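You operate a simulated robot arm through the tools that you are given. There is no shell and no other tool.

You run a simulated robot arm. Do the job below in one go: nothing can be reset, and whatever is moved stays where it is left.

Task
Blend at MID to a light froth, switch off, dial to OFF, lid off.
Fine: lay the lid on the bench.
Where things are to end (x, y in the base frame): jar lid within 60 mm of [330, -480].
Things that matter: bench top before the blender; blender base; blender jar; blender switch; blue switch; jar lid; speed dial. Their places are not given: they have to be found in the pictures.

Only the result counts: the job must be done as asked and must still hold three seconds after the hand-in. Knocking over, shifting, dropping, spilling or breaking anything else fails it. Lids that push on must go on centred and level and be pressed home; caps that screw on are set level and turned clockwise until they are tight.

Robot
A 6-joint arm with a fingered hand, fixed in place. Base frame: the origin is on the floor under the middle of its stand, x ahead of it, y to its left, z up; the work surface is at about z = 850. Readings come in mm, degrees, newtons and seconds.
With the tool pointing down near the work surface it reaches from about 300 to 700 mm from the base axis. Its first joint turns from -166.0 to 166.0 degrees. Payload 4 kg.
The TCP is the grasp point between the finger pads, 22 mm short of the fingertips. In the tool frame z runs along the fingers and y along their closing line. The gripper opens to 112 mm; its body begins 60 mm behind the TCP. The gripper is a hand of 4 fingers: y runs from the thumb to the fingers, the wrist lies at [0, 0, -218] in the tool frame, and closing takes about 1.5 s.
Orientation is that of the tool frame in the base frame, as [roll, pitch, yaw] about the fixed x, y, z axes, in that order (R = Rz(yaw) Ry(pitch) Rx(roll)). With the fingers straight down and closing along the base's y, the tool's x points along the base's -x, its y along +y and its z along -z.

Tools
- The arm moves only by the tool send_rows. Its arguments are lists of equal length, an entry for each row: "rot": the turn, a rotation vector about the base's x, y, z in units of 4 degrees (1.0 is 4 degrees), a list of three; "translation": the shift along the base's x, y, z in units of 40 mm (1.0 is 40 mm), a list of three; "jaw": the finger opening in mm, from 0 to 112. In form: {"rot": [[ax, ay, az], ...], "translation": [[tx, ty, tz], ...], "jaw": [jaw, ...]}. A call has 1 to 20 rows; each row shifts and turns the commanded pose from where the row before left it. A call with a number of a shift or a turn outside -1 to 1 is refused whole. Rows are played at 5 a second. More than 50 mm and 8.6 degrees between two rows, or a gripper value outside its range, and nothing of the call is played. A pose out of reach is approached as far as the arm can. The call stops where the force on the tool passes 40 N (or 10 N more than at its start, if that is more) or the arm is blocked; 0.2 s more then pass. The fingers move at their own pace (about 45 mm/s each) and stop on an object; they squeeze with about 30 N. The grip force told is the motor's: it shows also when the fingers shut on nothing. Time passes only in rows, and 0.2 s behind the last, so rows that do not move let the fingers close. It gives the time, the measured TCP pose, the force on the tool (base axes), the opening and the grip force at its end, in the units of the frame above (readings bear some noise), with the torque about the TCP (base axes, N m) and any sound that the robot's microphone picked up.
- Cameras (640 x 400 px; columns grow to the right, rows downward): "scene" is fixed at [209.8, -496.8, 1442.3]; the picture's right is [-0.66, 0.75, 0.00], its down [0.74, 0.65, -0.18] and it looks along [-0.14, -0.12, -0.98] (base axes); focal length 253 px, centre (320, 200). "wrist" rides on the gripper at [69, 4, -83] in the tool frame; the picture's right is [-0.06, 1.00, 0.00], its down [-0.76, -0.05, -0.64] and it looks along [-0.64, -0.04, 0.77] (tool axes); focal length 243 px, centre (320, 200).
- capture(camera): a new picture of that camera. The clock stands still meanwhile.
- set_grasp(shape): the hand has 4 fingers and takes this shape, open, in about a second: jaw (thumb against the fingers, like two jaws); tri (thumb and two fingers); tip (a fingertip pinch); poke (one finger out to press); point (the index stretched); flat (the hand flat); cup (the hand cupped); fist (a fist). The gripper value then closes the fingers along that shape, each until it touches; the sizes above hold for jaw. It gives what a move gives, with no picture.
- probe_pixels(camera, pixels): for up to 12 pixels [column, row] of the newest picture of that camera ("zoom" is the newest enlarged one), the place [x, y, z] in the base frame of the surface seen there, good to about 2 mm, but the place of the scene camera against the robot may be out by one fixed shift of up to 18 mm in any direction. The clock stands still meanwhile.
- enlarge(camera, box): a new picture of the part [left, top, right, bottom] of that camera's present view, enlarged. The clock stands still meanwhile.
- finish_job(): hands the job in; it is judged then, once.

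Open the gripper and draw the arm clear of the work before you hand the job in, unless the task says otherwise.

The tools are called as a command line: name --argument value ..., lists and objects as JSON in quotes. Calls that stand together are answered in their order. send_rows: Moves the arm, as the interface text tells. Its arguments: {"type":"object","properties":{"rot":{"type":"array"},"translation":{"type":"array"},"jaw":{"type":"array"}},"required":["rot","translation","jaw"]} The other tools are called the same way: set_grasp (shape) gives the hand a shape; capture (camera) takes a picture; probe_pixels (camera, pixels) gives the place of the surface under pixels of a picture; enlarge (camera, box) takes an enlarged picture of a part of a camera's view; finish_job () hands the job in.

At the start:

```text
clock: 0.0
position: [183.8, -393.6, 1154.7]
orientation: [180.0, 0.0, 180.0]
contact_force: [-0.2, 0.1, -0.3]
ft_torque: [-0.01, -0.02, 0.03]
opening: 112.0
grip_force: 0.1
shape: jaw
```

scene: 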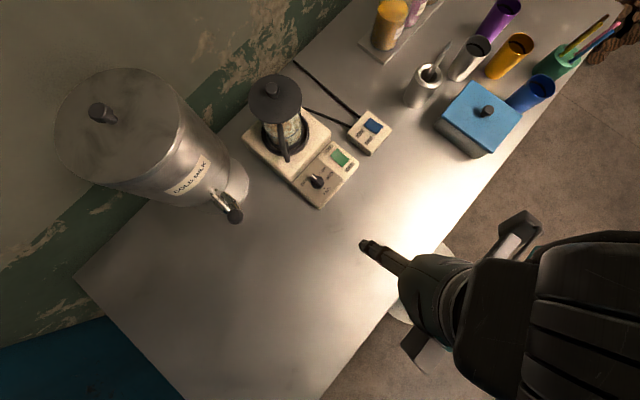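
wrist: 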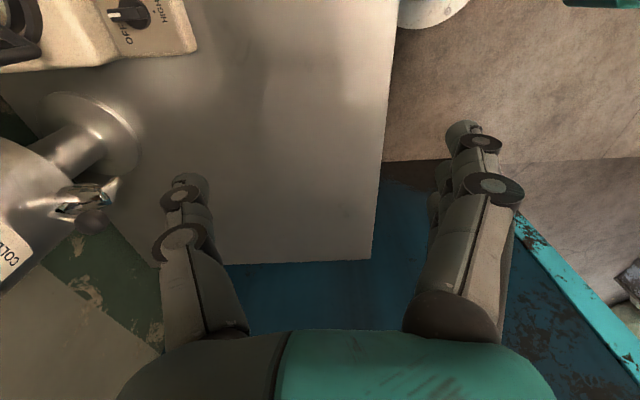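

The scene shows the blender at about (285,130), with the dial at (317,182), a green switch at (340,157) and a separate blue switch at (373,127). I'll enlarge this part to read the labels.

enlarge --camera "scene" --box '[230, 60, 410, 220]'

enlarge --camera "scene" --box '[290, 100, 400, 215]'

```text
2.50 times, centred on (320, 140) of scene
```

zoom: 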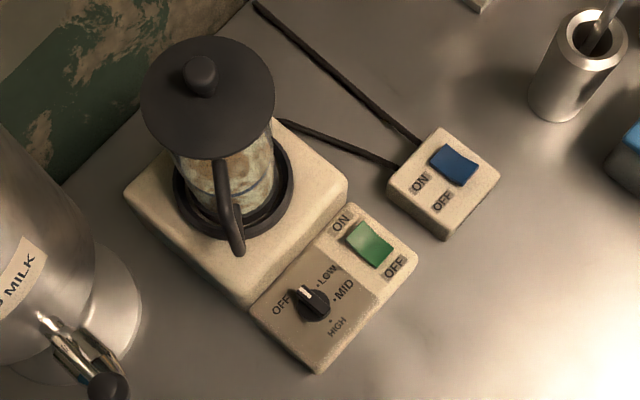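

```text
3.48 times, centred on (345, 158) of scene
```

zoom: 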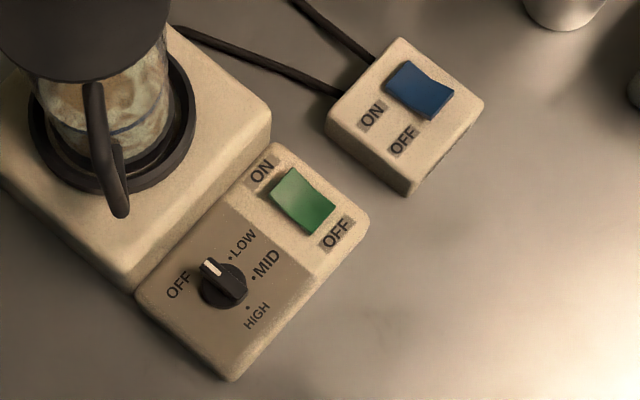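

The dial points between OFF and LOW (toward OFF), and the green rocker's labels are ON at one end and OFF at the other. The blue inline switch sits on the cord. Next I'll probe the places of these parts.

probe_pixels --camera "zoom" --pixels '[[210, 265], [238, 296], [224, 282], [285, 185], [318, 218], [302, 200], [262, 172], [335, 232], [180, 285], [268, 262], [258, 317], [243, 243]]'

probe_pixels --camera "scene" --pixels '[[271, 90], [252, 97], [300, 97], [275, 78], [275, 118], [284, 155], [276, 112], [373, 127], [365, 148], [330, 270], [260, 230], [400, 200]]'

```text
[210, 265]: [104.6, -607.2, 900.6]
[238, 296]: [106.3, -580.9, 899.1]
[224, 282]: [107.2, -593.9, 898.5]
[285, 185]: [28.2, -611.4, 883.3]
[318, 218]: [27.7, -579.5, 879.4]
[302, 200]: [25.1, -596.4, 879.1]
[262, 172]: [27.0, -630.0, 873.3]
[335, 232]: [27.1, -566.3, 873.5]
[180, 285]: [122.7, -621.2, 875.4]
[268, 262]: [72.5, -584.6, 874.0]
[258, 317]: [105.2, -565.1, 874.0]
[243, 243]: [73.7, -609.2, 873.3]
```

```text
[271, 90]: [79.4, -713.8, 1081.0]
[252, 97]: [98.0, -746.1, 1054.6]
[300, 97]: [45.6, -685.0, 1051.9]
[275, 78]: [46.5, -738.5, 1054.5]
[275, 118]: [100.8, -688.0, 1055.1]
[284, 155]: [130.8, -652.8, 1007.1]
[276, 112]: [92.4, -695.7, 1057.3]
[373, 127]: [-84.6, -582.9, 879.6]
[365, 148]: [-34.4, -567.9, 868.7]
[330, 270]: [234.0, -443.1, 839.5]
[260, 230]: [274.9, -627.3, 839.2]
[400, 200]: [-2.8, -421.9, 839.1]
```

The green rocker's ON end reads higher than its OFF end, so it seems to be off, and the dial pointer faces base -y. I'll enlarge the dial and the blue switch further to get the mark positions and the rocker states.

enlarge --camera "scene" --box '[295, 160, 345, 210]'

enlarge --camera "scene" --box '[340, 105, 400, 160]'

```text
8.00 times, centred on (320, 185) of scene
```

zoom: 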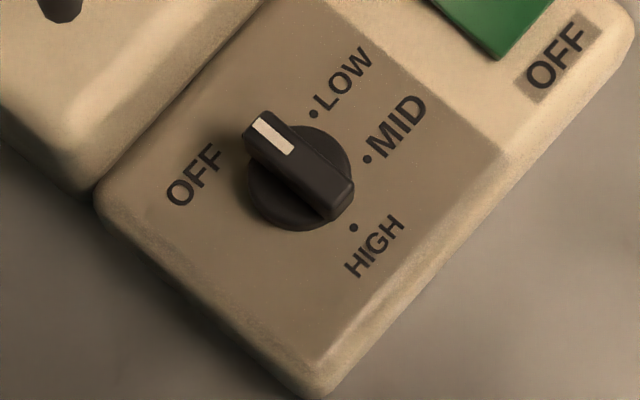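

```text
7.27 times, centred on (370, 132) of scene
```

zoom: 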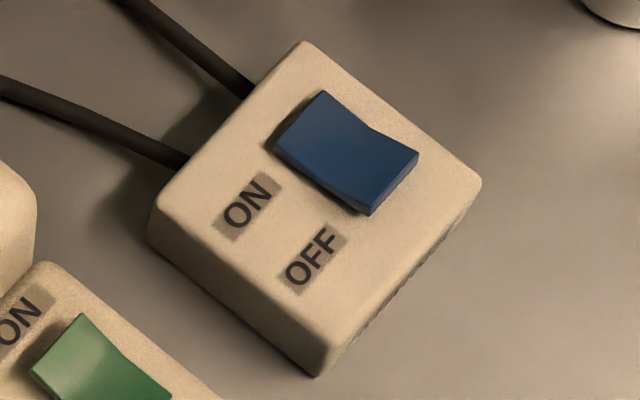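

In the newest zoom the blue rocker runs from (305,125) to (390,190), with ON by the upper-left end and OFF by the lower-right end. I'll probe its two ends to see which is pressed.

probe_pixels --camera "zoom" --pixels '[[318, 98], [280, 145], [300, 122], [330, 145], [355, 150], [375, 165], [412, 155], [372, 205], [390, 180], [245, 200], [313, 255], [300, 330]]'

enlarge --camera "scene" --box '[320, 140, 365, 180]'

```text
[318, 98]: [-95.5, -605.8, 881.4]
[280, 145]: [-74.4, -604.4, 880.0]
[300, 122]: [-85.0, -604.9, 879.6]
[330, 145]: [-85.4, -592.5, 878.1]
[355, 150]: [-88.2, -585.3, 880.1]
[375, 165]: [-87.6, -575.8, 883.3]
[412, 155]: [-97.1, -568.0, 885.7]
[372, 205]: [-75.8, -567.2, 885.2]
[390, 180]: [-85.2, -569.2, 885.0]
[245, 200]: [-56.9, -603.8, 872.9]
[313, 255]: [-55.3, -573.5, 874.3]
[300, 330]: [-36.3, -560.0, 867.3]
```

```text
10.00 times, centred on (342, 160) of scene
```

zoom: 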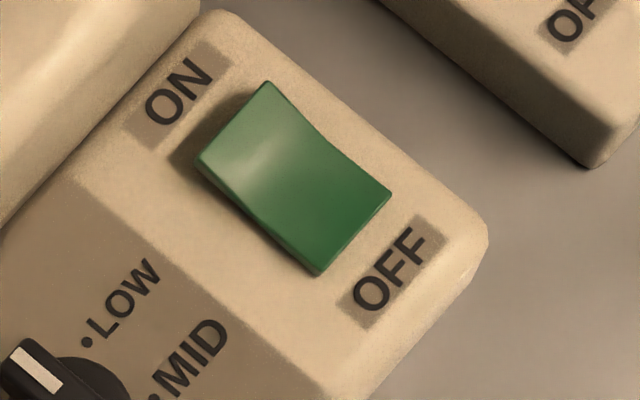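

The blue rocker's OFF end is higher (885 against 880), so the mains looks on already. Now I'll probe the green rocker's ends and the dial marks in the newest zoom.

probe_pixels --camera "zoom" --pixels '[[263, 90], [205, 160], [235, 125], [262, 155], [290, 180], [320, 205], [385, 195], [320, 265], [350, 230], [87, 342], [155, 397], [180, 95]]'

enlarge --camera "scene" --box '[295, 160, 345, 210]'

```text
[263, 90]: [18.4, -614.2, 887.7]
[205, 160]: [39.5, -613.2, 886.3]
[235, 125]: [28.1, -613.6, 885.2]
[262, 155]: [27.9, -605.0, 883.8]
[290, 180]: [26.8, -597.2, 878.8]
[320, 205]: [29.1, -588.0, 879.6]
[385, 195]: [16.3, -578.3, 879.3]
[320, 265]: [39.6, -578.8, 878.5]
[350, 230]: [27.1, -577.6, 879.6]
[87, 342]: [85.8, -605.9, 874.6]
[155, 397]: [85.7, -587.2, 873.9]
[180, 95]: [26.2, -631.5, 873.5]
```

```text
8.00 times, centred on (320, 185) of scene
```

zoom: 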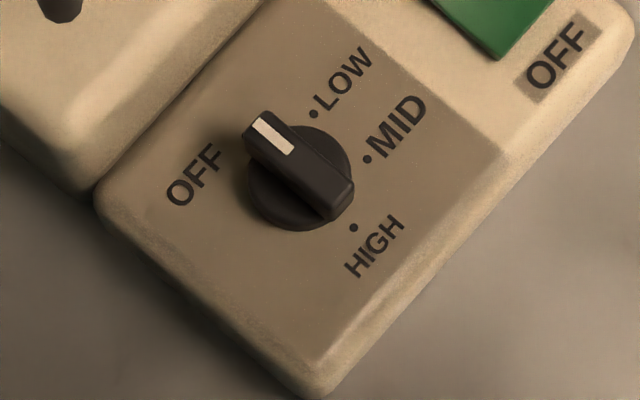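

Green: ON end raised at y≈-614, OFF end down at y≈-578, so it is off. Now I'll probe the dial's marks and ridge in the newest zoom.

probe_pixels --camera "zoom" --pixels '[[313, 114], [366, 158], [352, 228], [262, 125], [286, 148], [340, 195], [300, 160], [250, 150], [320, 212], [268, 112], [352, 185], [300, 222]]'

capture --camera "wrist"

```text
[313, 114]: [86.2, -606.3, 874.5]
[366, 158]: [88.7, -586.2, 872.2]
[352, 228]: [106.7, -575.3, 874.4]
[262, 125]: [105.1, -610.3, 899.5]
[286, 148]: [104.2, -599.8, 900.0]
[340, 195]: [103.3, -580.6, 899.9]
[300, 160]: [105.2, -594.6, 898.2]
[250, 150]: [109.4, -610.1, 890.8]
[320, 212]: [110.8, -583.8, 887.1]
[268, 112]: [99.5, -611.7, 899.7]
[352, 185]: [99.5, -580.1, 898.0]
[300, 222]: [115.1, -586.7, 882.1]
```

```text
taken
```

wrist: 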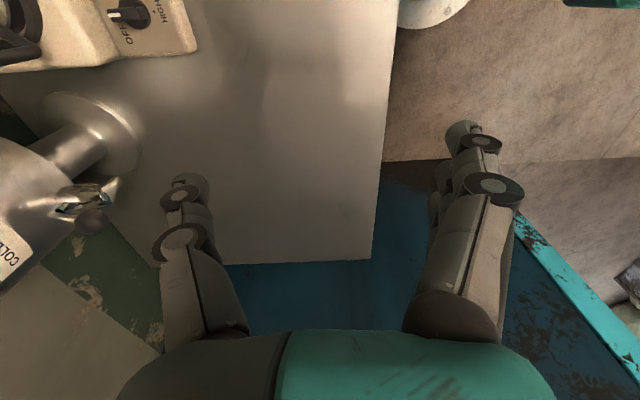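

The dial's centre is near (104.5,-595.5) in the scene camera's frame, with OFF at -90°, LOW -150°, MID -210° and HIGH -270°. The wrist picture also shows the dial at (130,14), so I'll probe there to find the scene camera's shift.

probe_pixels --camera "wrist" --pixels '[[112, 15], [130, 14], [140, 12], [125, 40], [160, 15], [260, 60], [300, 150], [250, 200], [330, 250], [180, 50], [20, 60], [240, 100]]'

enlarge --camera "wrist" --box '[0, 0, 200, 125]'

```text
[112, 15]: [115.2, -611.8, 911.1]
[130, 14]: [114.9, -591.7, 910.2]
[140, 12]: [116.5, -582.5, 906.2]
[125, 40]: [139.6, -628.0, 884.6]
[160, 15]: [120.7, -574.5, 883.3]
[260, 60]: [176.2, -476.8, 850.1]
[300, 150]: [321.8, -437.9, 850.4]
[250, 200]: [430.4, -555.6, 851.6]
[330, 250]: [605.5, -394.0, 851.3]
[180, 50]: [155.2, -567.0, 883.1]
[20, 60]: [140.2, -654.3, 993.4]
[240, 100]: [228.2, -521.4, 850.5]
```

```text
3.20 times, centred on (100, 62) of wrist
```

zoom: 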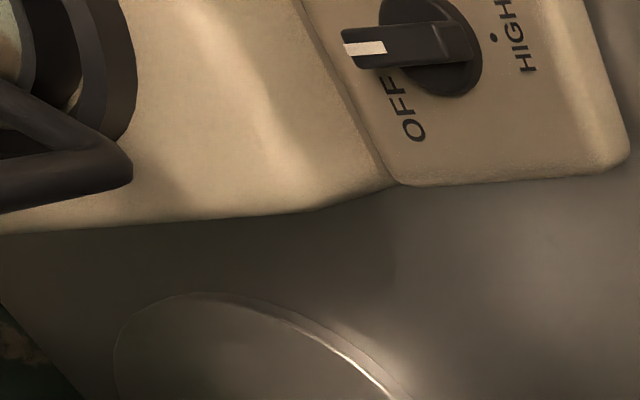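

The wrist places the dial about 10 mm further in x and 11 mm higher than the scene camera. I'll probe exact features here (HIGH dot at (493,37), pointer corner at (345,30)) for a better comparison.

probe_pixels --camera "zoom" --pixels '[[493, 38], [344, 30], [360, 66], [472, 32], [478, 62], [345, 48], [410, 40], [412, 130], [412, 108]]'

```text
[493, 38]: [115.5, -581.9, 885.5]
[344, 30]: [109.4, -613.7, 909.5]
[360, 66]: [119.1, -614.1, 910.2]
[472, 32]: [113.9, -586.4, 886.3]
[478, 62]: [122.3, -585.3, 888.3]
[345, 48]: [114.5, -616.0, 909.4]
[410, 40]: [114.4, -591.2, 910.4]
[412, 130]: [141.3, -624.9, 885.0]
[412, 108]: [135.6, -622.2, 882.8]
```

Scene-to-wrist shift is roughly (+10,-4,+11), putting the dial near (114,-599) with its top at z≈911, the bench at 850 and the jar handle ending near y≈-652. I'll turn the hand to yaw 90, so the wrist camera is on the robot side, and come up in front of the panel for a close look.

send_rows --rot '[[0, 0, -1], [0, 0, -1], [0, 0, -1], [0, 0, -1], [0, 0, -1], [0, 0, -1], [0, 0, -1], [0, 0, -1], [0, 0, -1], [0, 0, -1], [0, 0, -1], [0, 0, -1], [0, 0, -1], [0, 0, -1], [0, 0, -1], [0, 0, -1], [0, 0, -1], [0, 0, -1], [0, 0, -1], [0, 0, -1]]' --translation '[[-0.0875, -0.12, -0.07], [-0.0875, -0.12, -0.07], [-0.0875, -0.12, -0.07], [-0.0875, -0.12, -0.07], [-0.0875, -0.12, -0.07], [-0.0875, -0.12, -0.07], [-0.0875, -0.12, -0.07], [-0.0875, -0.12, -0.07], [-0.0875, -0.12, -0.07], [-0.0875, -0.12, -0.07], [-0.0875, -0.12, -0.07], [-0.0875, -0.12, -0.07], [-0.0875, -0.12, -0.07], [-0.0875, -0.12, -0.07], [-0.0875, -0.12, -0.07], [-0.0875, -0.12, -0.07], [-0.0875, -0.12, -0.07], [-0.0875, -0.12, -0.07], [-0.0875, -0.12, -0.07], [-0.0875, -0.12, -0.07]]' --jaw '[112, 112, 112, 112, 112, 112, 112, 112, 112, 112, 112, 112, 112, 112, 112, 112, 112, 112, 112, 112]'

```text
clock: 4.2
position: [112.8, -489.1, 1097.0]
orientation: [-180.0, -0.1, 99.9]
contact_force: [-0.1, 0.3, 0.0]
ft_torque: [0.03, -0.01, -0.01]
opening: 111.9
grip_force: 0.1
shape: jaw
```

The arm is at (113,-489,1097) with yaw 100. I'll finish the turn to yaw 90 and look with the wrist camera.

send_rows --rot '[[0, 0, -0.9], [0, 0, -0.8], [0, 0, -0.775]]' --translation '[[0, 0, 0], [0, 0, 0], [0, 0, 0]]' --jaw '[112, 112, 112]'

capture --camera "wrist"

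capture --camera "scene"

```text
clock: 5.0
position: [112.5, -488.7, 1097.7]
orientation: [-180.0, 0.0, 90.0]
contact_force: [0.4, -0.2, 0.3]
ft_torque: [0.0, 0.0, 0.01]
opening: 112.1
grip_force: 0.1
shape: jaw
```

```text
taken
```

wrist: 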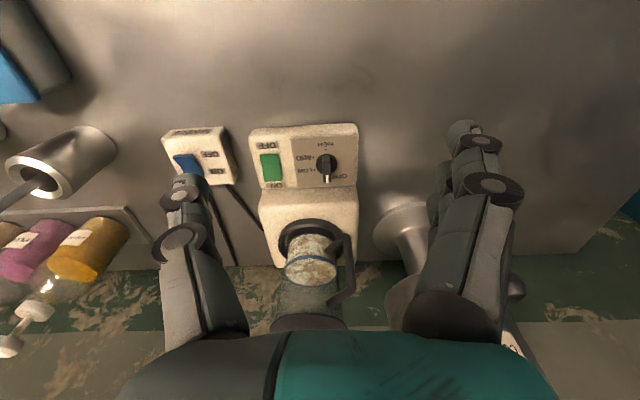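

```text
taken
```

scene: 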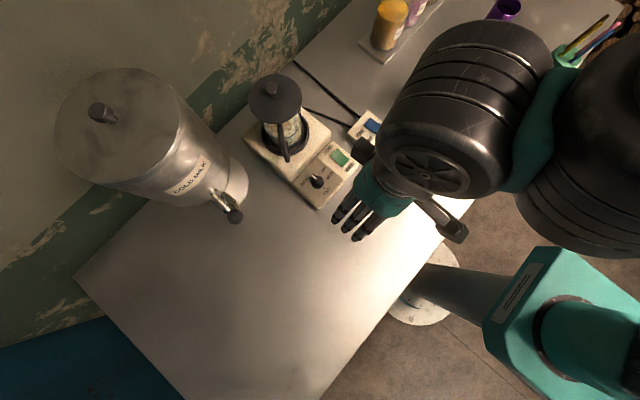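

The wrist picture now shows the whole blender: green rocker at (270,168), dial at (325,168), jar at (310,255) and blue switch at (187,165). I'll enlarge and probe it for accurate places.

enlarge --camera "wrist" --box '[240, 115, 370, 200]'

enlarge --camera "wrist" --box '[250, 200, 380, 335]'

```text
4.71 times, centred on (305, 158) of wrist
```

zoom: 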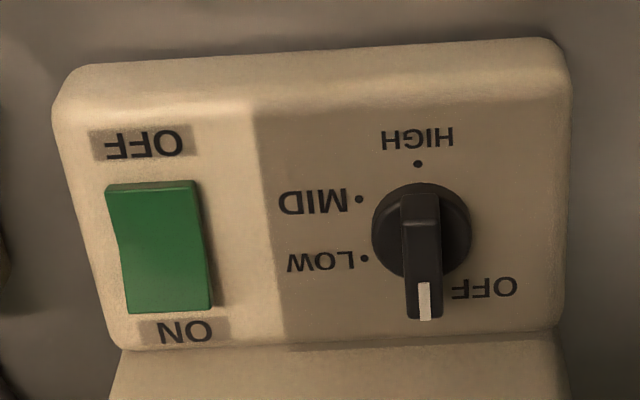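

```text
2.96 times, centred on (315, 268) of wrist
```

zoom: 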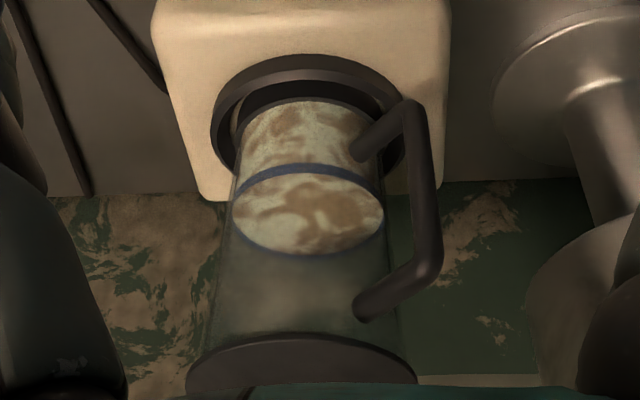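

The jar holds a streaky, unmixed drink (tan and white patches) up to about a blue line. I'll enlarge the panel once more and probe it with the wrist camera.

probe_pixels --camera "zoom" --pixels '[[300, 345], [300, 375], [190, 370], [410, 370], [240, 170], [385, 250], [300, 215], [425, 130], [430, 230], [370, 140], [300, 70], [360, 305]]'

enlarge --camera "wrist" --box '[240, 115, 370, 200]'

```text
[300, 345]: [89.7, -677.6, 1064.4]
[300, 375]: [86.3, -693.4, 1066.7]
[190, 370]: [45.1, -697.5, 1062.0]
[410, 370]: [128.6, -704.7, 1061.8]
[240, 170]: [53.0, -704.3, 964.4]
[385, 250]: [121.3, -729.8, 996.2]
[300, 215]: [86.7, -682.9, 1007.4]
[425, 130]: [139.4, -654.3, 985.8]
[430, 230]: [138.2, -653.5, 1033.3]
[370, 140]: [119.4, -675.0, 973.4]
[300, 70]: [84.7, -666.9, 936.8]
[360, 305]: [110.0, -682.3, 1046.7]
```

```text
4.71 times, centred on (305, 158) of wrist
```

zoom: 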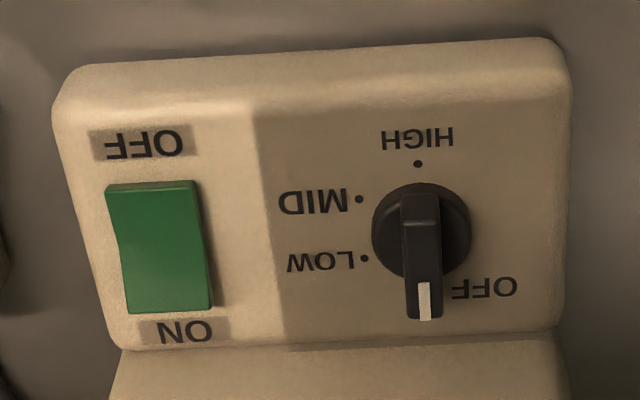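

Now I'll probe the marks, dial ridge and rocker ends in this newest zoom.

probe_pixels --camera "zoom" --pixels '[[418, 163], [359, 198], [365, 258], [404, 198], [437, 198], [408, 316], [441, 316], [421, 240], [150, 185], [165, 305], [158, 250], [465, 235]]'

```text
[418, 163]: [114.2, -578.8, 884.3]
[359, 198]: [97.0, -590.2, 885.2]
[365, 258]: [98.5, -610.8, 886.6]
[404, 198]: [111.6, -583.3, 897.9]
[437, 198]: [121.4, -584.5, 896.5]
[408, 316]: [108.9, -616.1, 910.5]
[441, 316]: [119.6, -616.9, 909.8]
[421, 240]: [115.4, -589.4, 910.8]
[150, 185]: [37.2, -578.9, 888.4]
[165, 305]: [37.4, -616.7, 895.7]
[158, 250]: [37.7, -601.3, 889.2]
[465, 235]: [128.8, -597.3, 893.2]
```

Everything agrees: dial centre (114.5,-600), ridge top z 910, rocker centre (37.5,-600) with its ON end (y≈-617) raised to 896. I'll try the "tip" pinch shape and look at how the fingers stand.

set_grasp --shape "tip"

capture --camera "wrist"

capture --camera "scene"

```text
clock: 5.9
position: [112.5, -487.4, 1097.4]
orientation: [-180.0, 0.0, 90.1]
contact_force: [0.1, -0.3, 0.2]
ft_torque: [0.0, -0.01, -0.02]
opening: 111.7
grip_force: 0.1
shape: tip
```

```text
taken
```

wrist: 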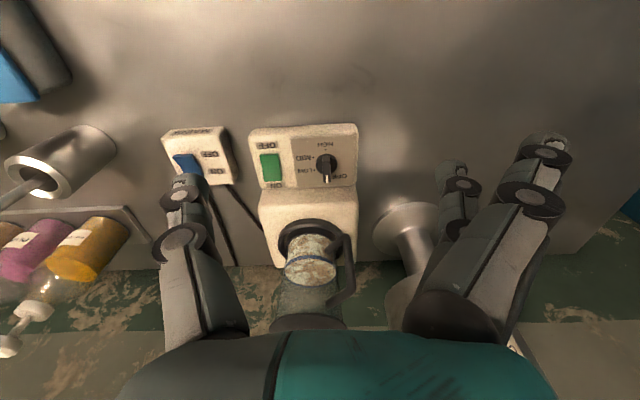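

```text
taken
```

scene: 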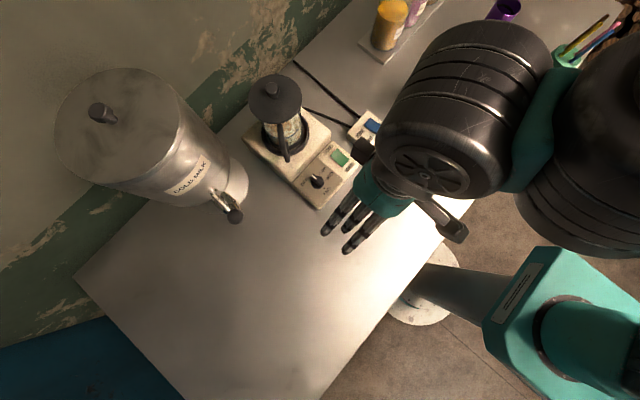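

In "tip" the middle finger faces the thumb and the outer two stay spread away. I'll close it to about 15 mm in free air to see the pinch and where the other fingers end.

send_rows --rot '[[0, 0, 0], [0, 0, 0], [0, 0, 0], [0, 0, 0], [0, 0, 0], [0, 0, 0], [0, 0, 0], [0, 0, 0]]' --translation '[[0, 0, 0], [0, 0, 0], [0, 0, 0], [0, 0, 0], [0, 0, 0], [0, 0, 0], [0, 0, 0], [0, 0, 0]]' --jaw '[15, 15, 15, 15, 15, 15, 15, 15]'

capture --camera "wrist"

enlarge --camera "scene" --box '[300, 140, 460, 260]'

```text
clock: 7.7
position: [112.5, -488.8, 1098.7]
orientation: [180.0, -0.1, 90.2]
contact_force: [-0.2, 0.1, 0.4]
ft_torque: [0.02, -0.03, -0.02]
opening: 15.6
grip_force: 0.0
shape: tip
```

```text
taken
```

wrist: 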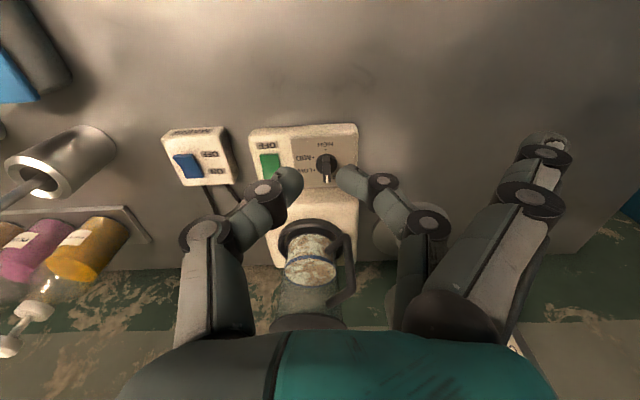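

```text
3.33 times, centred on (380, 200) of scene
```

zoom: 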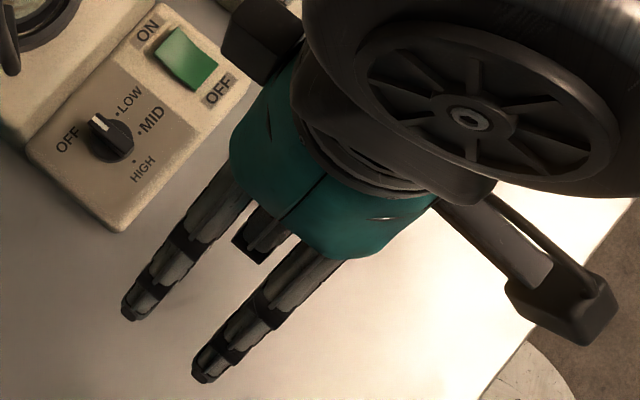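

The pinch closes well, but the outer fingers stay stretched out, and they would sweep into the jar handle when turning clockwise. I'll look at the "poke" shape, which could serve for both dial and switch.

set_grasp --shape "poke"

capture --camera "wrist"

enlarge --camera "scene" --box '[300, 140, 460, 260]'

```text
clock: 8.6
position: [113.0, -488.4, 1097.3]
orientation: [180.0, 0.0, 90.2]
contact_force: [0.1, -1.2, 0.7]
ft_torque: [0.0, 0.03, -0.02]
opening: 0.0
grip_force: 0.0
shape: poke
```

```text
taken
```

wrist: 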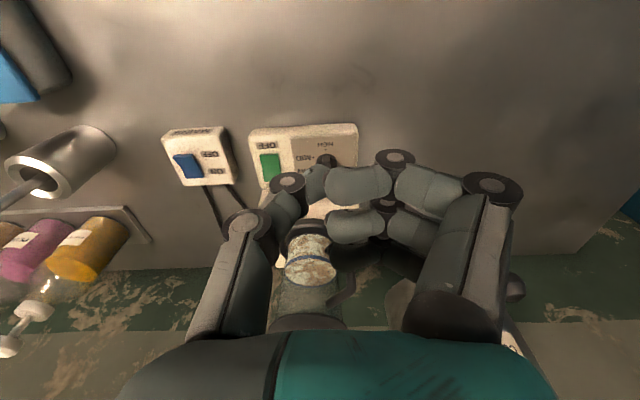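

```text
3.33 times, centred on (380, 200) of scene
```

zoom: 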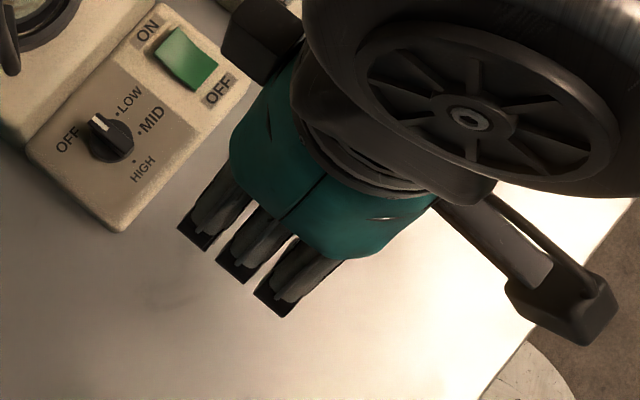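

In "poke" the fingers look curled up against the thumb near (320,185), and it isn't clear which one sticks out. I'll enlarge the wrist view there.

enlarge --camera "wrist" --box '[220, 130, 440, 270]'

probe_pixels --camera "wrist" --pixels '[[287, 182], [317, 172], [317, 185], [340, 185], [370, 185], [395, 158], [350, 228], [310, 200], [395, 220]]'

```text
2.86 times, centred on (330, 200) of wrist
```

zoom: 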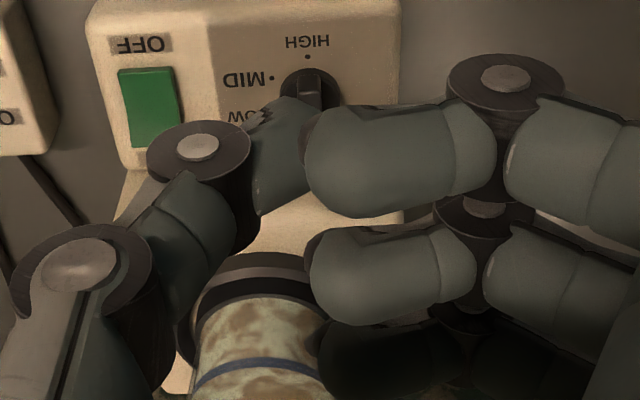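

```text
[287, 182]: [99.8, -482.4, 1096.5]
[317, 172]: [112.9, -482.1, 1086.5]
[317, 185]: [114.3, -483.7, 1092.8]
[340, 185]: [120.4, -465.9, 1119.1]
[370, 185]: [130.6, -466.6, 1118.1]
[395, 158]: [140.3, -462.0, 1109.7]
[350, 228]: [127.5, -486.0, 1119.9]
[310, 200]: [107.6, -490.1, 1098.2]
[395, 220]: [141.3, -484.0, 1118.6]
```

In "poke" the thumb is the pressing digit: its tip is close under the TCP and the curled fingers are about 15–20 mm higher. I'll look at "point" as well, to compare the reach of its finger.

set_grasp --shape "point"

capture --camera "wrist"

enlarge --camera "scene" --box '[300, 140, 460, 260]'

```text
clock: 9.5
position: [113.3, -489.0, 1097.7]
orientation: [-180.0, 0.0, 90.1]
contact_force: [-0.8, -0.1, 0.8]
ft_torque: [0.01, -0.02, -0.03]
opening: 105.9
grip_force: 0.1
shape: point
```

```text
taken
```

wrist: 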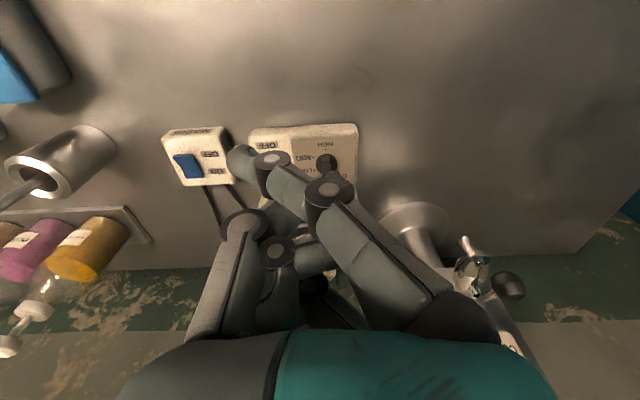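

```text
3.33 times, centred on (380, 200) of scene
```

zoom: 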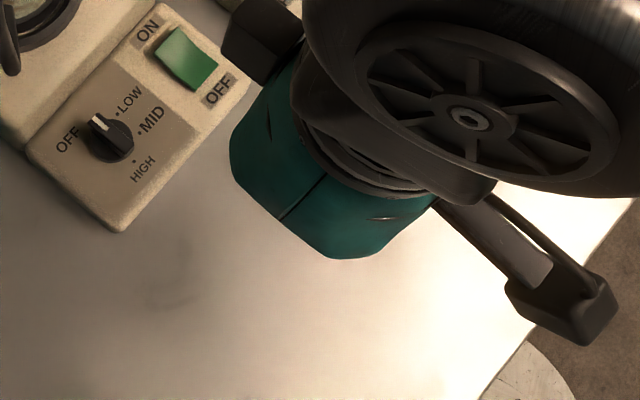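

"point" stretches the index (camera-side finger) from (440,300) to its tip at (240,165). I'll probe the tip and joints.

probe_pixels --camera "wrist" --pixels '[[237, 150], [232, 165], [245, 170], [270, 158], [290, 185], [328, 190], [240, 222], [278, 250], [315, 260]]'

enlarge --camera "wrist" --box '[200, 120, 420, 330]'

```text
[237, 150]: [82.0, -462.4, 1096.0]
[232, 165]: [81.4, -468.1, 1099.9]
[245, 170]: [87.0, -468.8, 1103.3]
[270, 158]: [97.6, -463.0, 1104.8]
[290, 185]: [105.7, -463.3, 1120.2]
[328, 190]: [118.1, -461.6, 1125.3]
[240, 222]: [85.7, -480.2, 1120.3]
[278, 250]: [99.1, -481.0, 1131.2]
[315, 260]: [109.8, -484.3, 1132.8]
```

```text
1.90 times, centred on (310, 225) of wrist
```

zoom: 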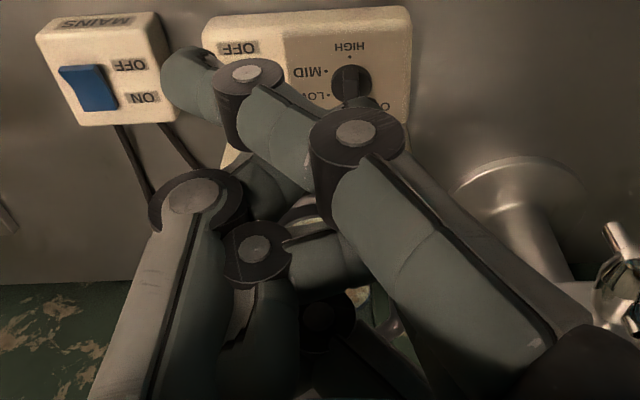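

The blue switch is labelled MAINS and stands at ON, so it stays as it is. I'll look at the "tri" shape next, to see if it leaves the third finger out of the way for turning the dial.

set_grasp --shape "tri"

send_rows --rot '[[0, 0, 0], [0, 0, 0], [0, 0, 0], [0, 0, 0], [0, 0, 0], [0, 0, 0], [0, 0, 0], [0, 0, 0]]' --translation '[[0, 0, 0], [0, 0, 0], [0, 0, 0], [0, 0, 0], [0, 0, 0], [0, 0, 0], [0, 0, 0], [0, 0, 0]]' --jaw '[12, 12, 12, 12, 12, 12, 12, 12]'

capture --camera "wrist"

enlarge --camera "scene" --box '[300, 140, 460, 260]'

```text
clock: 10.4
position: [112.9, -488.9, 1096.6]
orientation: [-180.0, -0.1, 90.2]
contact_force: [-0.4, 0.3, 0.3]
ft_torque: [0.01, 0.0, -0.01]
opening: 112.0
grip_force: 0.1
shape: tri
```

```text
clock: 12.2
position: [112.9, -489.2, 1097.0]
orientation: [179.9, 0.0, 90.1]
contact_force: [-0.2, 0.6, 0.9]
ft_torque: [-0.03, -0.02, 0.01]
opening: 12.3
grip_force: 0.1
shape: tri
```

```text
taken
```

wrist: 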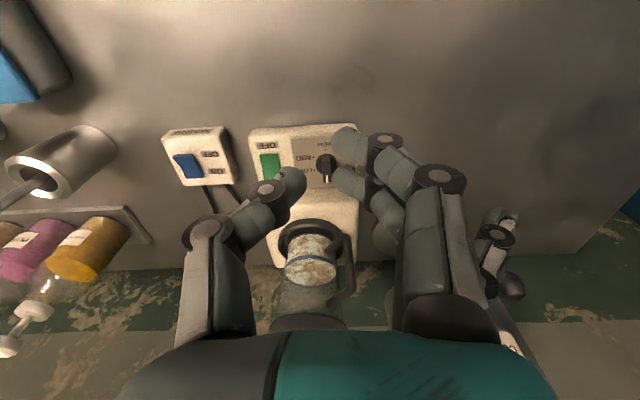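

```text
3.33 times, centred on (380, 200) of scene
```

zoom: 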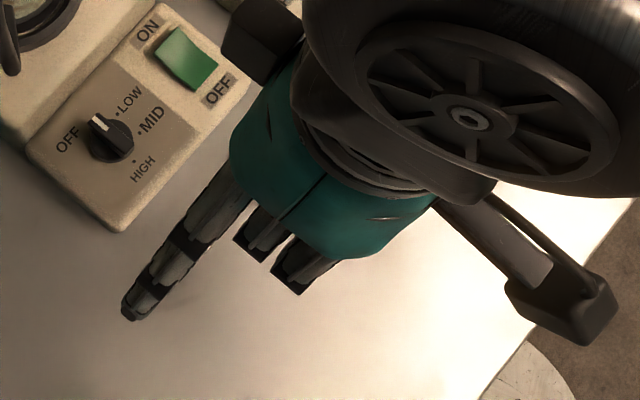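

"tri" closes index and middle against the thumb and leaves the ring finger spread. I'll probe the hand's outline in the scene zoom to know how much room it needs beside the jar handle.

probe_pixels --camera "zoom" --pixels '[[236, 160], [275, 210], [330, 252], [400, 240], [260, 45], [235, 60], [560, 330], [595, 310], [520, 270], [130, 312], [245, 250], [285, 285]]'

probe_pixels --camera "wrist" --pixels '[[345, 135], [385, 140], [338, 172], [295, 180], [268, 190], [205, 230], [440, 180], [510, 215], [495, 235], [150, 380], [400, 340], [270, 345]]'

```text
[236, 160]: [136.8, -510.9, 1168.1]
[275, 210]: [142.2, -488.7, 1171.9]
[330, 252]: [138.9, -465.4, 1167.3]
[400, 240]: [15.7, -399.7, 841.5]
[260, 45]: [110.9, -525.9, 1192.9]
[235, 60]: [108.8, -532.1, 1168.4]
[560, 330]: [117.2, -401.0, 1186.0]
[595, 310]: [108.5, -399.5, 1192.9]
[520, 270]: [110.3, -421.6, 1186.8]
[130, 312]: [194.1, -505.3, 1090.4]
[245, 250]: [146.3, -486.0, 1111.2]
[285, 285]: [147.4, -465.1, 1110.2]
```

```text
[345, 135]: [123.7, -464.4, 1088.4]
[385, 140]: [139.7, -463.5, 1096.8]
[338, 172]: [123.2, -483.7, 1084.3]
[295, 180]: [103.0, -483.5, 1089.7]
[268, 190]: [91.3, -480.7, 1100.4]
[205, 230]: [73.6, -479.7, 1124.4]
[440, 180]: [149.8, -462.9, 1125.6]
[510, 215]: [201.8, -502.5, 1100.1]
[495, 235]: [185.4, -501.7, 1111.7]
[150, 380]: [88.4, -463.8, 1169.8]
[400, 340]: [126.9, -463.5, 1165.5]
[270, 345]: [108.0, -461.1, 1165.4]
```

Relative to the TCP the palm spans about ±27 × ±39 mm, a dark box reaches tool x -47 (behind z -82), and the camera bracket reaches tool x +84. I'll now probe the handle, base edges and the milk dispenser's nearest parts.

probe_pixels --camera "scene" --pixels '[[235, 215], [226, 203], [216, 195], [240, 185], [246, 180], [225, 170], [281, 135], [284, 145], [285, 157], [290, 172], [308, 150], [325, 132]]'

enlarge --camera "scene" --box '[240, 70, 340, 190]'

```text
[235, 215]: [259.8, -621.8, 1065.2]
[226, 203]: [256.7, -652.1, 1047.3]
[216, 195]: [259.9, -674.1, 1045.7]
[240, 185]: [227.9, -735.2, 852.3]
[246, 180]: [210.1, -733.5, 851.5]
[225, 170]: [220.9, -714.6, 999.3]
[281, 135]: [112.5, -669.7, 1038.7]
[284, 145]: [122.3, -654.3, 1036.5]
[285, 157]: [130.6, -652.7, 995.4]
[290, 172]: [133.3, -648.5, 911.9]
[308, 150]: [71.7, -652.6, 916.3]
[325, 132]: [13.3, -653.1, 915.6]
```

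```text
3.33 times, centred on (290, 130) of scene
```

zoom: 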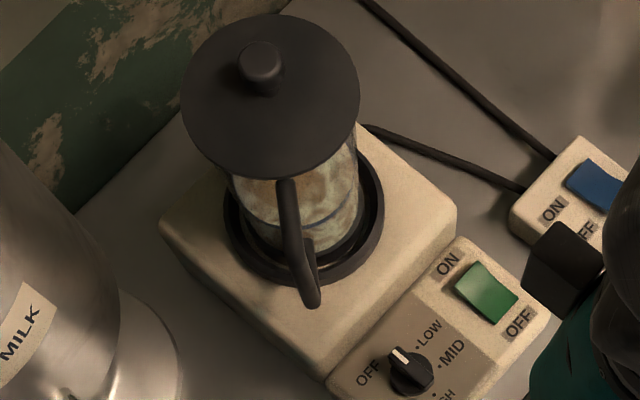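

The route is clear on paper: with the jaw closed on the ridge, yaw 90 to -30 keeps the camera and palm off the handle (handle surface ≈59 mm from the dial axis). First I'll go to the jaw shape and test the wrist's turn to yaw -30 in free air.

set_grasp --shape "jaw"

send_rows --rot '[[0, 0, -1], [0, 0, -1], [0, 0, -1], [0, 0, -1], [0, 0, -1], [0, 0, -1], [0, 0, -1], [0, 0, -1], [0, 0, -1], [0, 0, -1], [0, 0, -1], [0, 0, -1], [0, 0, -1], [0, 0, -1], [0, 0, -1], [0, 0, -1], [0, 0, -1], [0, 0, -1], [0, 0, -1], [0, 0, -1]]' --translation '[[0, 0, 0], [0, 0, 0], [0, 0, 0], [0, 0, 0], [0, 0, 0], [0, 0, 0], [0, 0, 0], [0, 0, 0], [0, 0, 0], [0, 0, 0], [0, 0, 0], [0, 0, 0], [0, 0, 0], [0, 0, 0], [0, 0, 0], [0, 0, 0], [0, 0, 0], [0, 0, 0], [0, 0, 0], [0, 0, 0]]' --jaw '[44, 44, 44, 44, 44, 44, 44, 44, 44, 44, 44, 44, 44, 44, 44, 44, 44, 44, 44, 44]'

send_rows --rot '[[0, 0, -1], [0, 0, -1], [0, 0, -1], [0, 0, -1], [0, 0, -1], [0, 0, -1], [0, 0, -1], [0, 0, -1], [0, 0, -1], [0, 0, -1]]' --translation '[[0, 0, 0], [0, 0, 0], [0, 0, 0], [0, 0, 0], [0, 0, 0], [0, 0, 0], [0, 0, 0], [0, 0, 0], [0, 0, 0], [0, 0, 0]]' --jaw '[44, 44, 44, 44, 44, 44, 44, 44, 44, 44]'

enlarge --camera "scene" --box '[300, 140, 460, 260]'

```text
clock: 13.1
position: [113.0, -489.8, 1097.9]
orientation: [180.0, 0.0, 90.1]
contact_force: [-0.3, -0.1, 0.2]
ft_torque: [0.0, -0.03, -0.02]
opening: 111.9
grip_force: 0.0
shape: jaw
```

```text
clock: 17.3
position: [112.5, -489.3, 1096.6]
orientation: [179.9, 0.0, 10.0]
contact_force: [-0.1, 0.4, -0.1]
ft_torque: [0.0, 0.02, 0.0]
opening: 44.5
grip_force: 0.1
shape: jaw
```

```text
clock: 19.5
position: [113.3, -488.9, 1097.9]
orientation: [180.0, 0.0, -30.1]
contact_force: [0.7, 0.4, 0.8]
ft_torque: [0.01, 0.02, 0.01]
opening: 44.7
grip_force: 0.1
shape: jaw
```

```text
3.33 times, centred on (380, 200) of scene
```

zoom: 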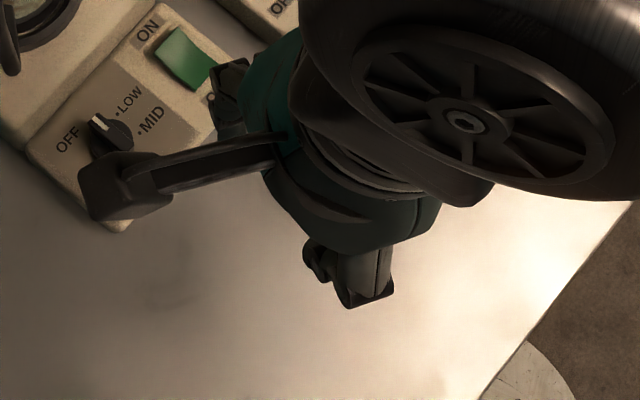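

The wrist reaches yaw -30. The camera block is now at (120,190) in the zoom, so I'll probe its farthest corner to check it against the milk dispenser.

probe_pixels --camera "zoom" --pixels '[[85, 185], [95, 210], [120, 165], [165, 190], [105, 180]]'

send_rows --rot '[[0, 0, 1], [0, 0, 1], [0, 0, 1], [0, 0, 1], [0, 0, 1], [0, 0, 1], [0, 0, 1], [0, 0, 1], [0, 0, 1], [0, 0, 1], [0, 0, 1], [0, 0, 1], [0, 0, 1], [0, 0, 1], [0, 0, 1], [0, 0, 1], [0, 0, 1], [0, 0, 1], [0, 0, 1], [0, 0, 1]]' --translation '[[0, 0, 0], [0, 0, 0], [0, 0, 0], [0, 0, 0], [0, 0, 0], [0, 0, 0], [0, 0, 0], [0, 0, 0], [0, 0, 0], [0, 0, 0], [0, 0, 0], [0, 0, 0], [0, 0, 0], [0, 0, 0], [0, 0, 0], [0, 0, 0], [0, 0, 0], [0, 0, 0], [0, 0, 0], [0, 0, 0]]' --jaw '[44, 44, 44, 44, 44, 44, 44, 44, 44, 44, 44, 44, 44, 44, 44, 44, 44, 44, 44, 44]'

send_rows --rot '[[0, 0, 1], [0, 0, 1], [0, 0, 1], [0, 0, 1], [0, 0, 1], [0, 0, 1], [0, 0, 1], [0, 0, 1], [0, 0, 1], [0, 0, 1]]' --translation '[[0, 0, 0], [0, 0, 0], [0, 0, 0], [0, 0, 0], [0, 0, 0], [0, 0, 0], [0, 0, 0], [0, 0, 0], [0, 0, 0], [0, 0, 0]]' --jaw '[44, 44, 44, 44, 44, 44, 44, 44, 44, 44]'

```text
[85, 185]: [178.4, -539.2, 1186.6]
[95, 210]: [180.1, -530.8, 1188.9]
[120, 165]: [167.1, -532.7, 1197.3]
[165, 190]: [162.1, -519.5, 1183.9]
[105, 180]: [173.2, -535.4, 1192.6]
```

```text
clock: 23.7
position: [114.3, -488.3, 1097.5]
orientation: [-180.0, 0.0, 50.1]
contact_force: [-0.7, -0.3, -0.7]
ft_torque: [0.0, 0.02, 0.02]
opening: 44.8
grip_force: 0.1
shape: jaw
```

```text
clock: 25.9
position: [113.4, -489.0, 1098.1]
orientation: [179.9, 0.1, 90.1]
contact_force: [-0.4, 0.1, -0.1]
ft_torque: [-0.01, -0.01, 0.0]
opening: 44.7
grip_force: 0.1
shape: jaw
```

The camera block reaches about 87 mm from the tool axis, clear of the dispenser. Back at yaw 90, I'll go over the dial to (114.5,-595) and down to z≈960, leaving the fingertips about 28 mm above the ridge.

send_rows --rot '[[0, 0, 0], [0, 0, 0], [0, 0, 0], [0, 0, 0], [0, 0, 0], [0, 0, 0], [0, 0, 0], [0, 0, 0], [0, 0, 0], [0, 0, 0], [0, 0, 0], [0, 0, 0], [0, 0, 0], [0, 0, 0], [0, 0, 0], [0, 0, 0]]' --translation '[[0, -0.33, 0], [0, -0.33, 0], [0, -0.33, 0], [0, -0.33, 0], [0, -0.33, 0], [0, -0.33, 0], [0, -0.33, 0], [0.03, -0.33, 0], [0, 0, -0.43], [0, 0, -0.43], [0, 0, -0.43], [0, 0, -0.43], [0, 0, -0.43], [0, 0, -0.43], [0, 0, -0.43], [0, 0, -0.43]]' --jaw '[44, 44, 44, 44, 44, 44, 44, 44, 44, 44, 44, 44, 44, 44, 44, 44]'

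capture --camera "wrist"

capture --camera "scene"

```text
clock: 29.3
position: [114.1, -593.8, 960.7]
orientation: [-180.0, -0.1, 90.1]
contact_force: [-0.1, 0.1, 0.6]
ft_torque: [-0.01, 0.01, 0.03]
opening: 44.6
grip_force: 0.0
shape: jaw
```

```text
taken
```

wrist: 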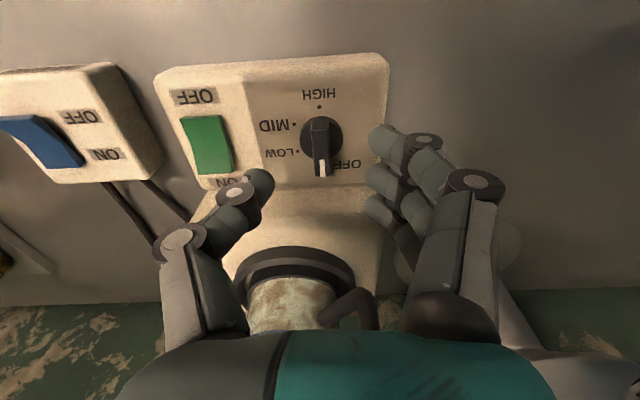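

```text
taken
```

scene: 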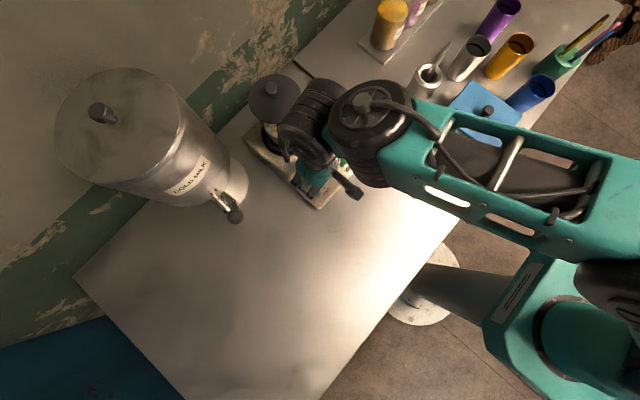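

The hand is above the dial and the dial ridge sits between the thumb and fingers. The wrist link at scene (310,130) looks near the lid, so I'll check its clearance.

enlarge --camera "scene" --box '[240, 65, 380, 215]'

probe_pixels --camera "scene" --pixels '[[290, 125], [284, 135], [282, 128], [300, 100], [310, 95], [330, 85], [295, 145], [300, 120], [315, 110], [350, 185], [310, 170]]'

```text
2.67 times, centred on (310, 140) of scene
```

zoom: 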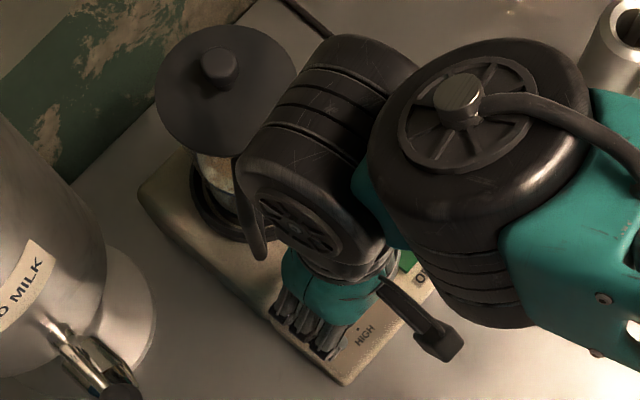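

```text
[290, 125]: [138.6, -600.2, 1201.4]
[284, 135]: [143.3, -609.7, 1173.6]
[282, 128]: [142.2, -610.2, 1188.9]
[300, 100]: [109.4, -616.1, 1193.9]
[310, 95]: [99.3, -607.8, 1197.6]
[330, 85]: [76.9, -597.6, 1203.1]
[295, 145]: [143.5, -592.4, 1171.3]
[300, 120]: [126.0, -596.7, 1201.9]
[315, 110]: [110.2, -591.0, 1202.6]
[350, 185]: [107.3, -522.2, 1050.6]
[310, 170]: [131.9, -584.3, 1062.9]
```

The wrist link's near side is at y≈-632, clear of the lid's edge at y≈-677. I'll lower the TCP to z≈918, so the fingertips straddle the ridge just above the dial's disc.

send_rows --rot '[[0, 0, 0], [0, 0, 0], [0, 0, 0], [0, 0, 0], [0, 0, 0], [0, 0, 0]]' --translation '[[0.01, -0.03, -0.18], [0, 0, -0.18], [0, 0, -0.18], [0, 0, -0.18], [0, 0, -0.18], [0, 0, -0.16]]' --jaw '[44, 44, 44, 44, 44, 44]'

capture --camera "wrist"

```text
clock: 30.7
position: [114.6, -595.4, 916.4]
orientation: [-180.0, 0.0, 90.1]
contact_force: [0.3, -0.5, -0.3]
ft_torque: [0.0, -0.01, 0.02]
opening: 44.8
grip_force: 0.0
shape: jaw
```

```text
taken
```

wrist: 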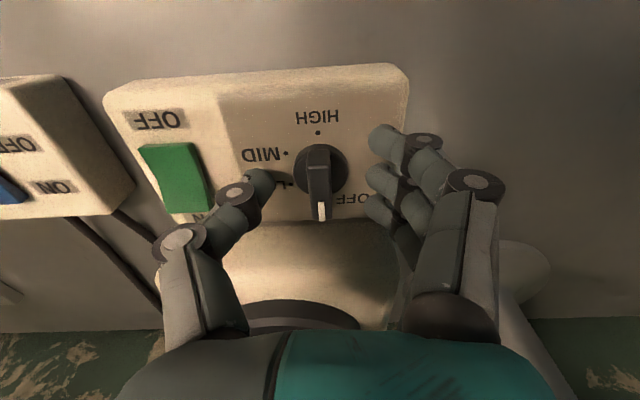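

The middle finger and thumb stand either side of the ridge at (320,180). Now I'll close the jaw on the ridge.

send_rows --rot '[[0, 0, 0], [0, 0, 0], [0, 0, 0], [0, 0, 0], [0, 0, 0], [0, 0, 0]]' --translation '[[0, 0, 0], [0, 0, 0], [0, 0, 0], [0, 0, 0], [0, 0, 0], [0, 0, 0]]' --jaw '[3, 3, 3, 3, 3, 3]'

capture --camera "wrist"

```text
clock: 32.1
position: [114.2, -595.7, 916.1]
orientation: [-179.9, 0.0, 90.0]
contact_force: [-7.1, 0.7, -3.3]
ft_torque: [0.0, 0.07, -0.04]
opening: 0.9
grip_force: 30.3
shape: jaw
```

```text
taken
```

wrist: 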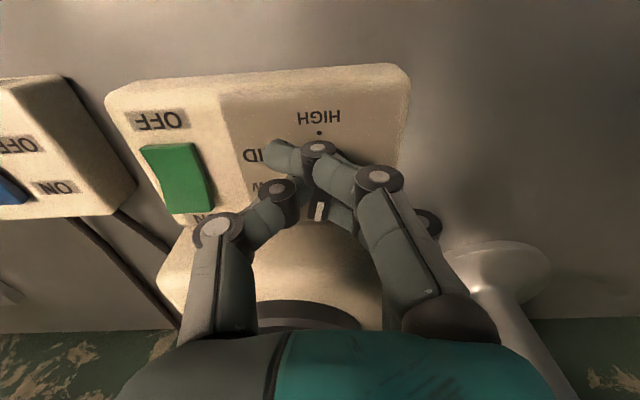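

The thumb and middle finger hold the ridge with 30 N of grip while the index passed beside its end. I'll turn clockwise (seen from above) by 60° about the dial's axis and check.

send_rows --rot '[[0, 0, -1], [0, 0, -1], [0, 0, -1], [0, 0, -1], [0, 0, -1], [0, 0, -1], [0, 0, -1], [0, 0, -1], [0, 0, -1], [0, 0, -1], [0, 0, -1], [0, 0, -1], [0, 0, -1], [0, 0, -1], [0, 0, -1]]' --translation '[[0.0074, -0.0013, 0], [0.0074, -0.0013, 0], [0.0074, -0.0013, 0], [0.0074, -0.0013, 0], [0.0074, -0.0013, 0], [0.0065, -0.0038, 0], [0.0065, -0.0038, 0], [0.0065, -0.0038, 0], [0.0065, -0.0038, 0], [0.0065, -0.0038, 0], [0.0048, -0.0057, 0], [0.0048, -0.0057, 0], [0.0048, -0.0057, 0], [0.0048, -0.0057, 0], [0.0048, -0.0057, 0]]' --jaw '[3, 3, 3, 3, 3, 3, 3, 3, 3, 3, 3, 3, 3, 3, 3]'

capture --camera "wrist"

enlarge --camera "scene" --box '[240, 65, 380, 215]'

```text
clock: 35.3
position: [120.3, -598.6, 917.3]
orientation: [-179.9, 0.0, 30.0]
contact_force: [-8.5, 9.9, -13.2]
ft_torque: [0.12, 0.01, -0.06]
opening: 0.1
grip_force: 29.6
shape: jaw
```

```text
taken
```

wrist: 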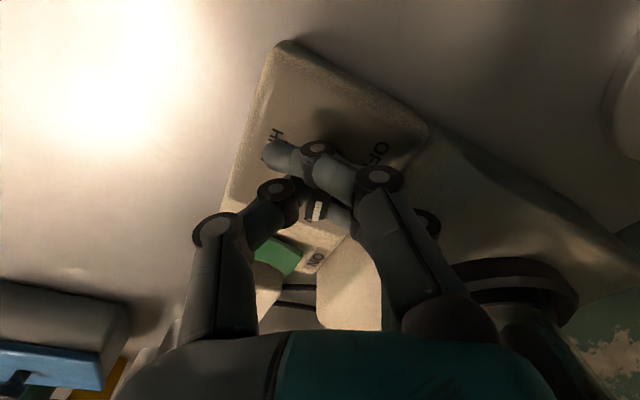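

```text
2.67 times, centred on (310, 140) of scene
```

zoom: 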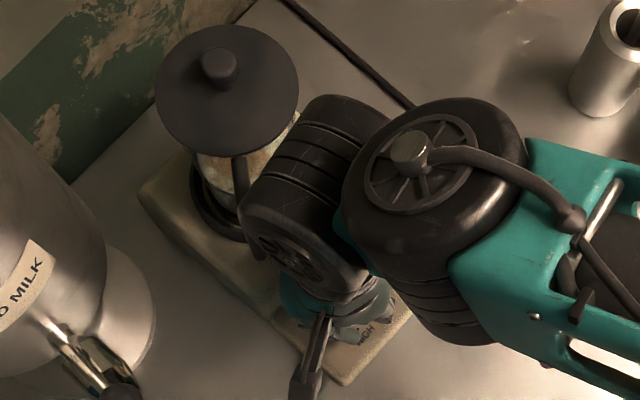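

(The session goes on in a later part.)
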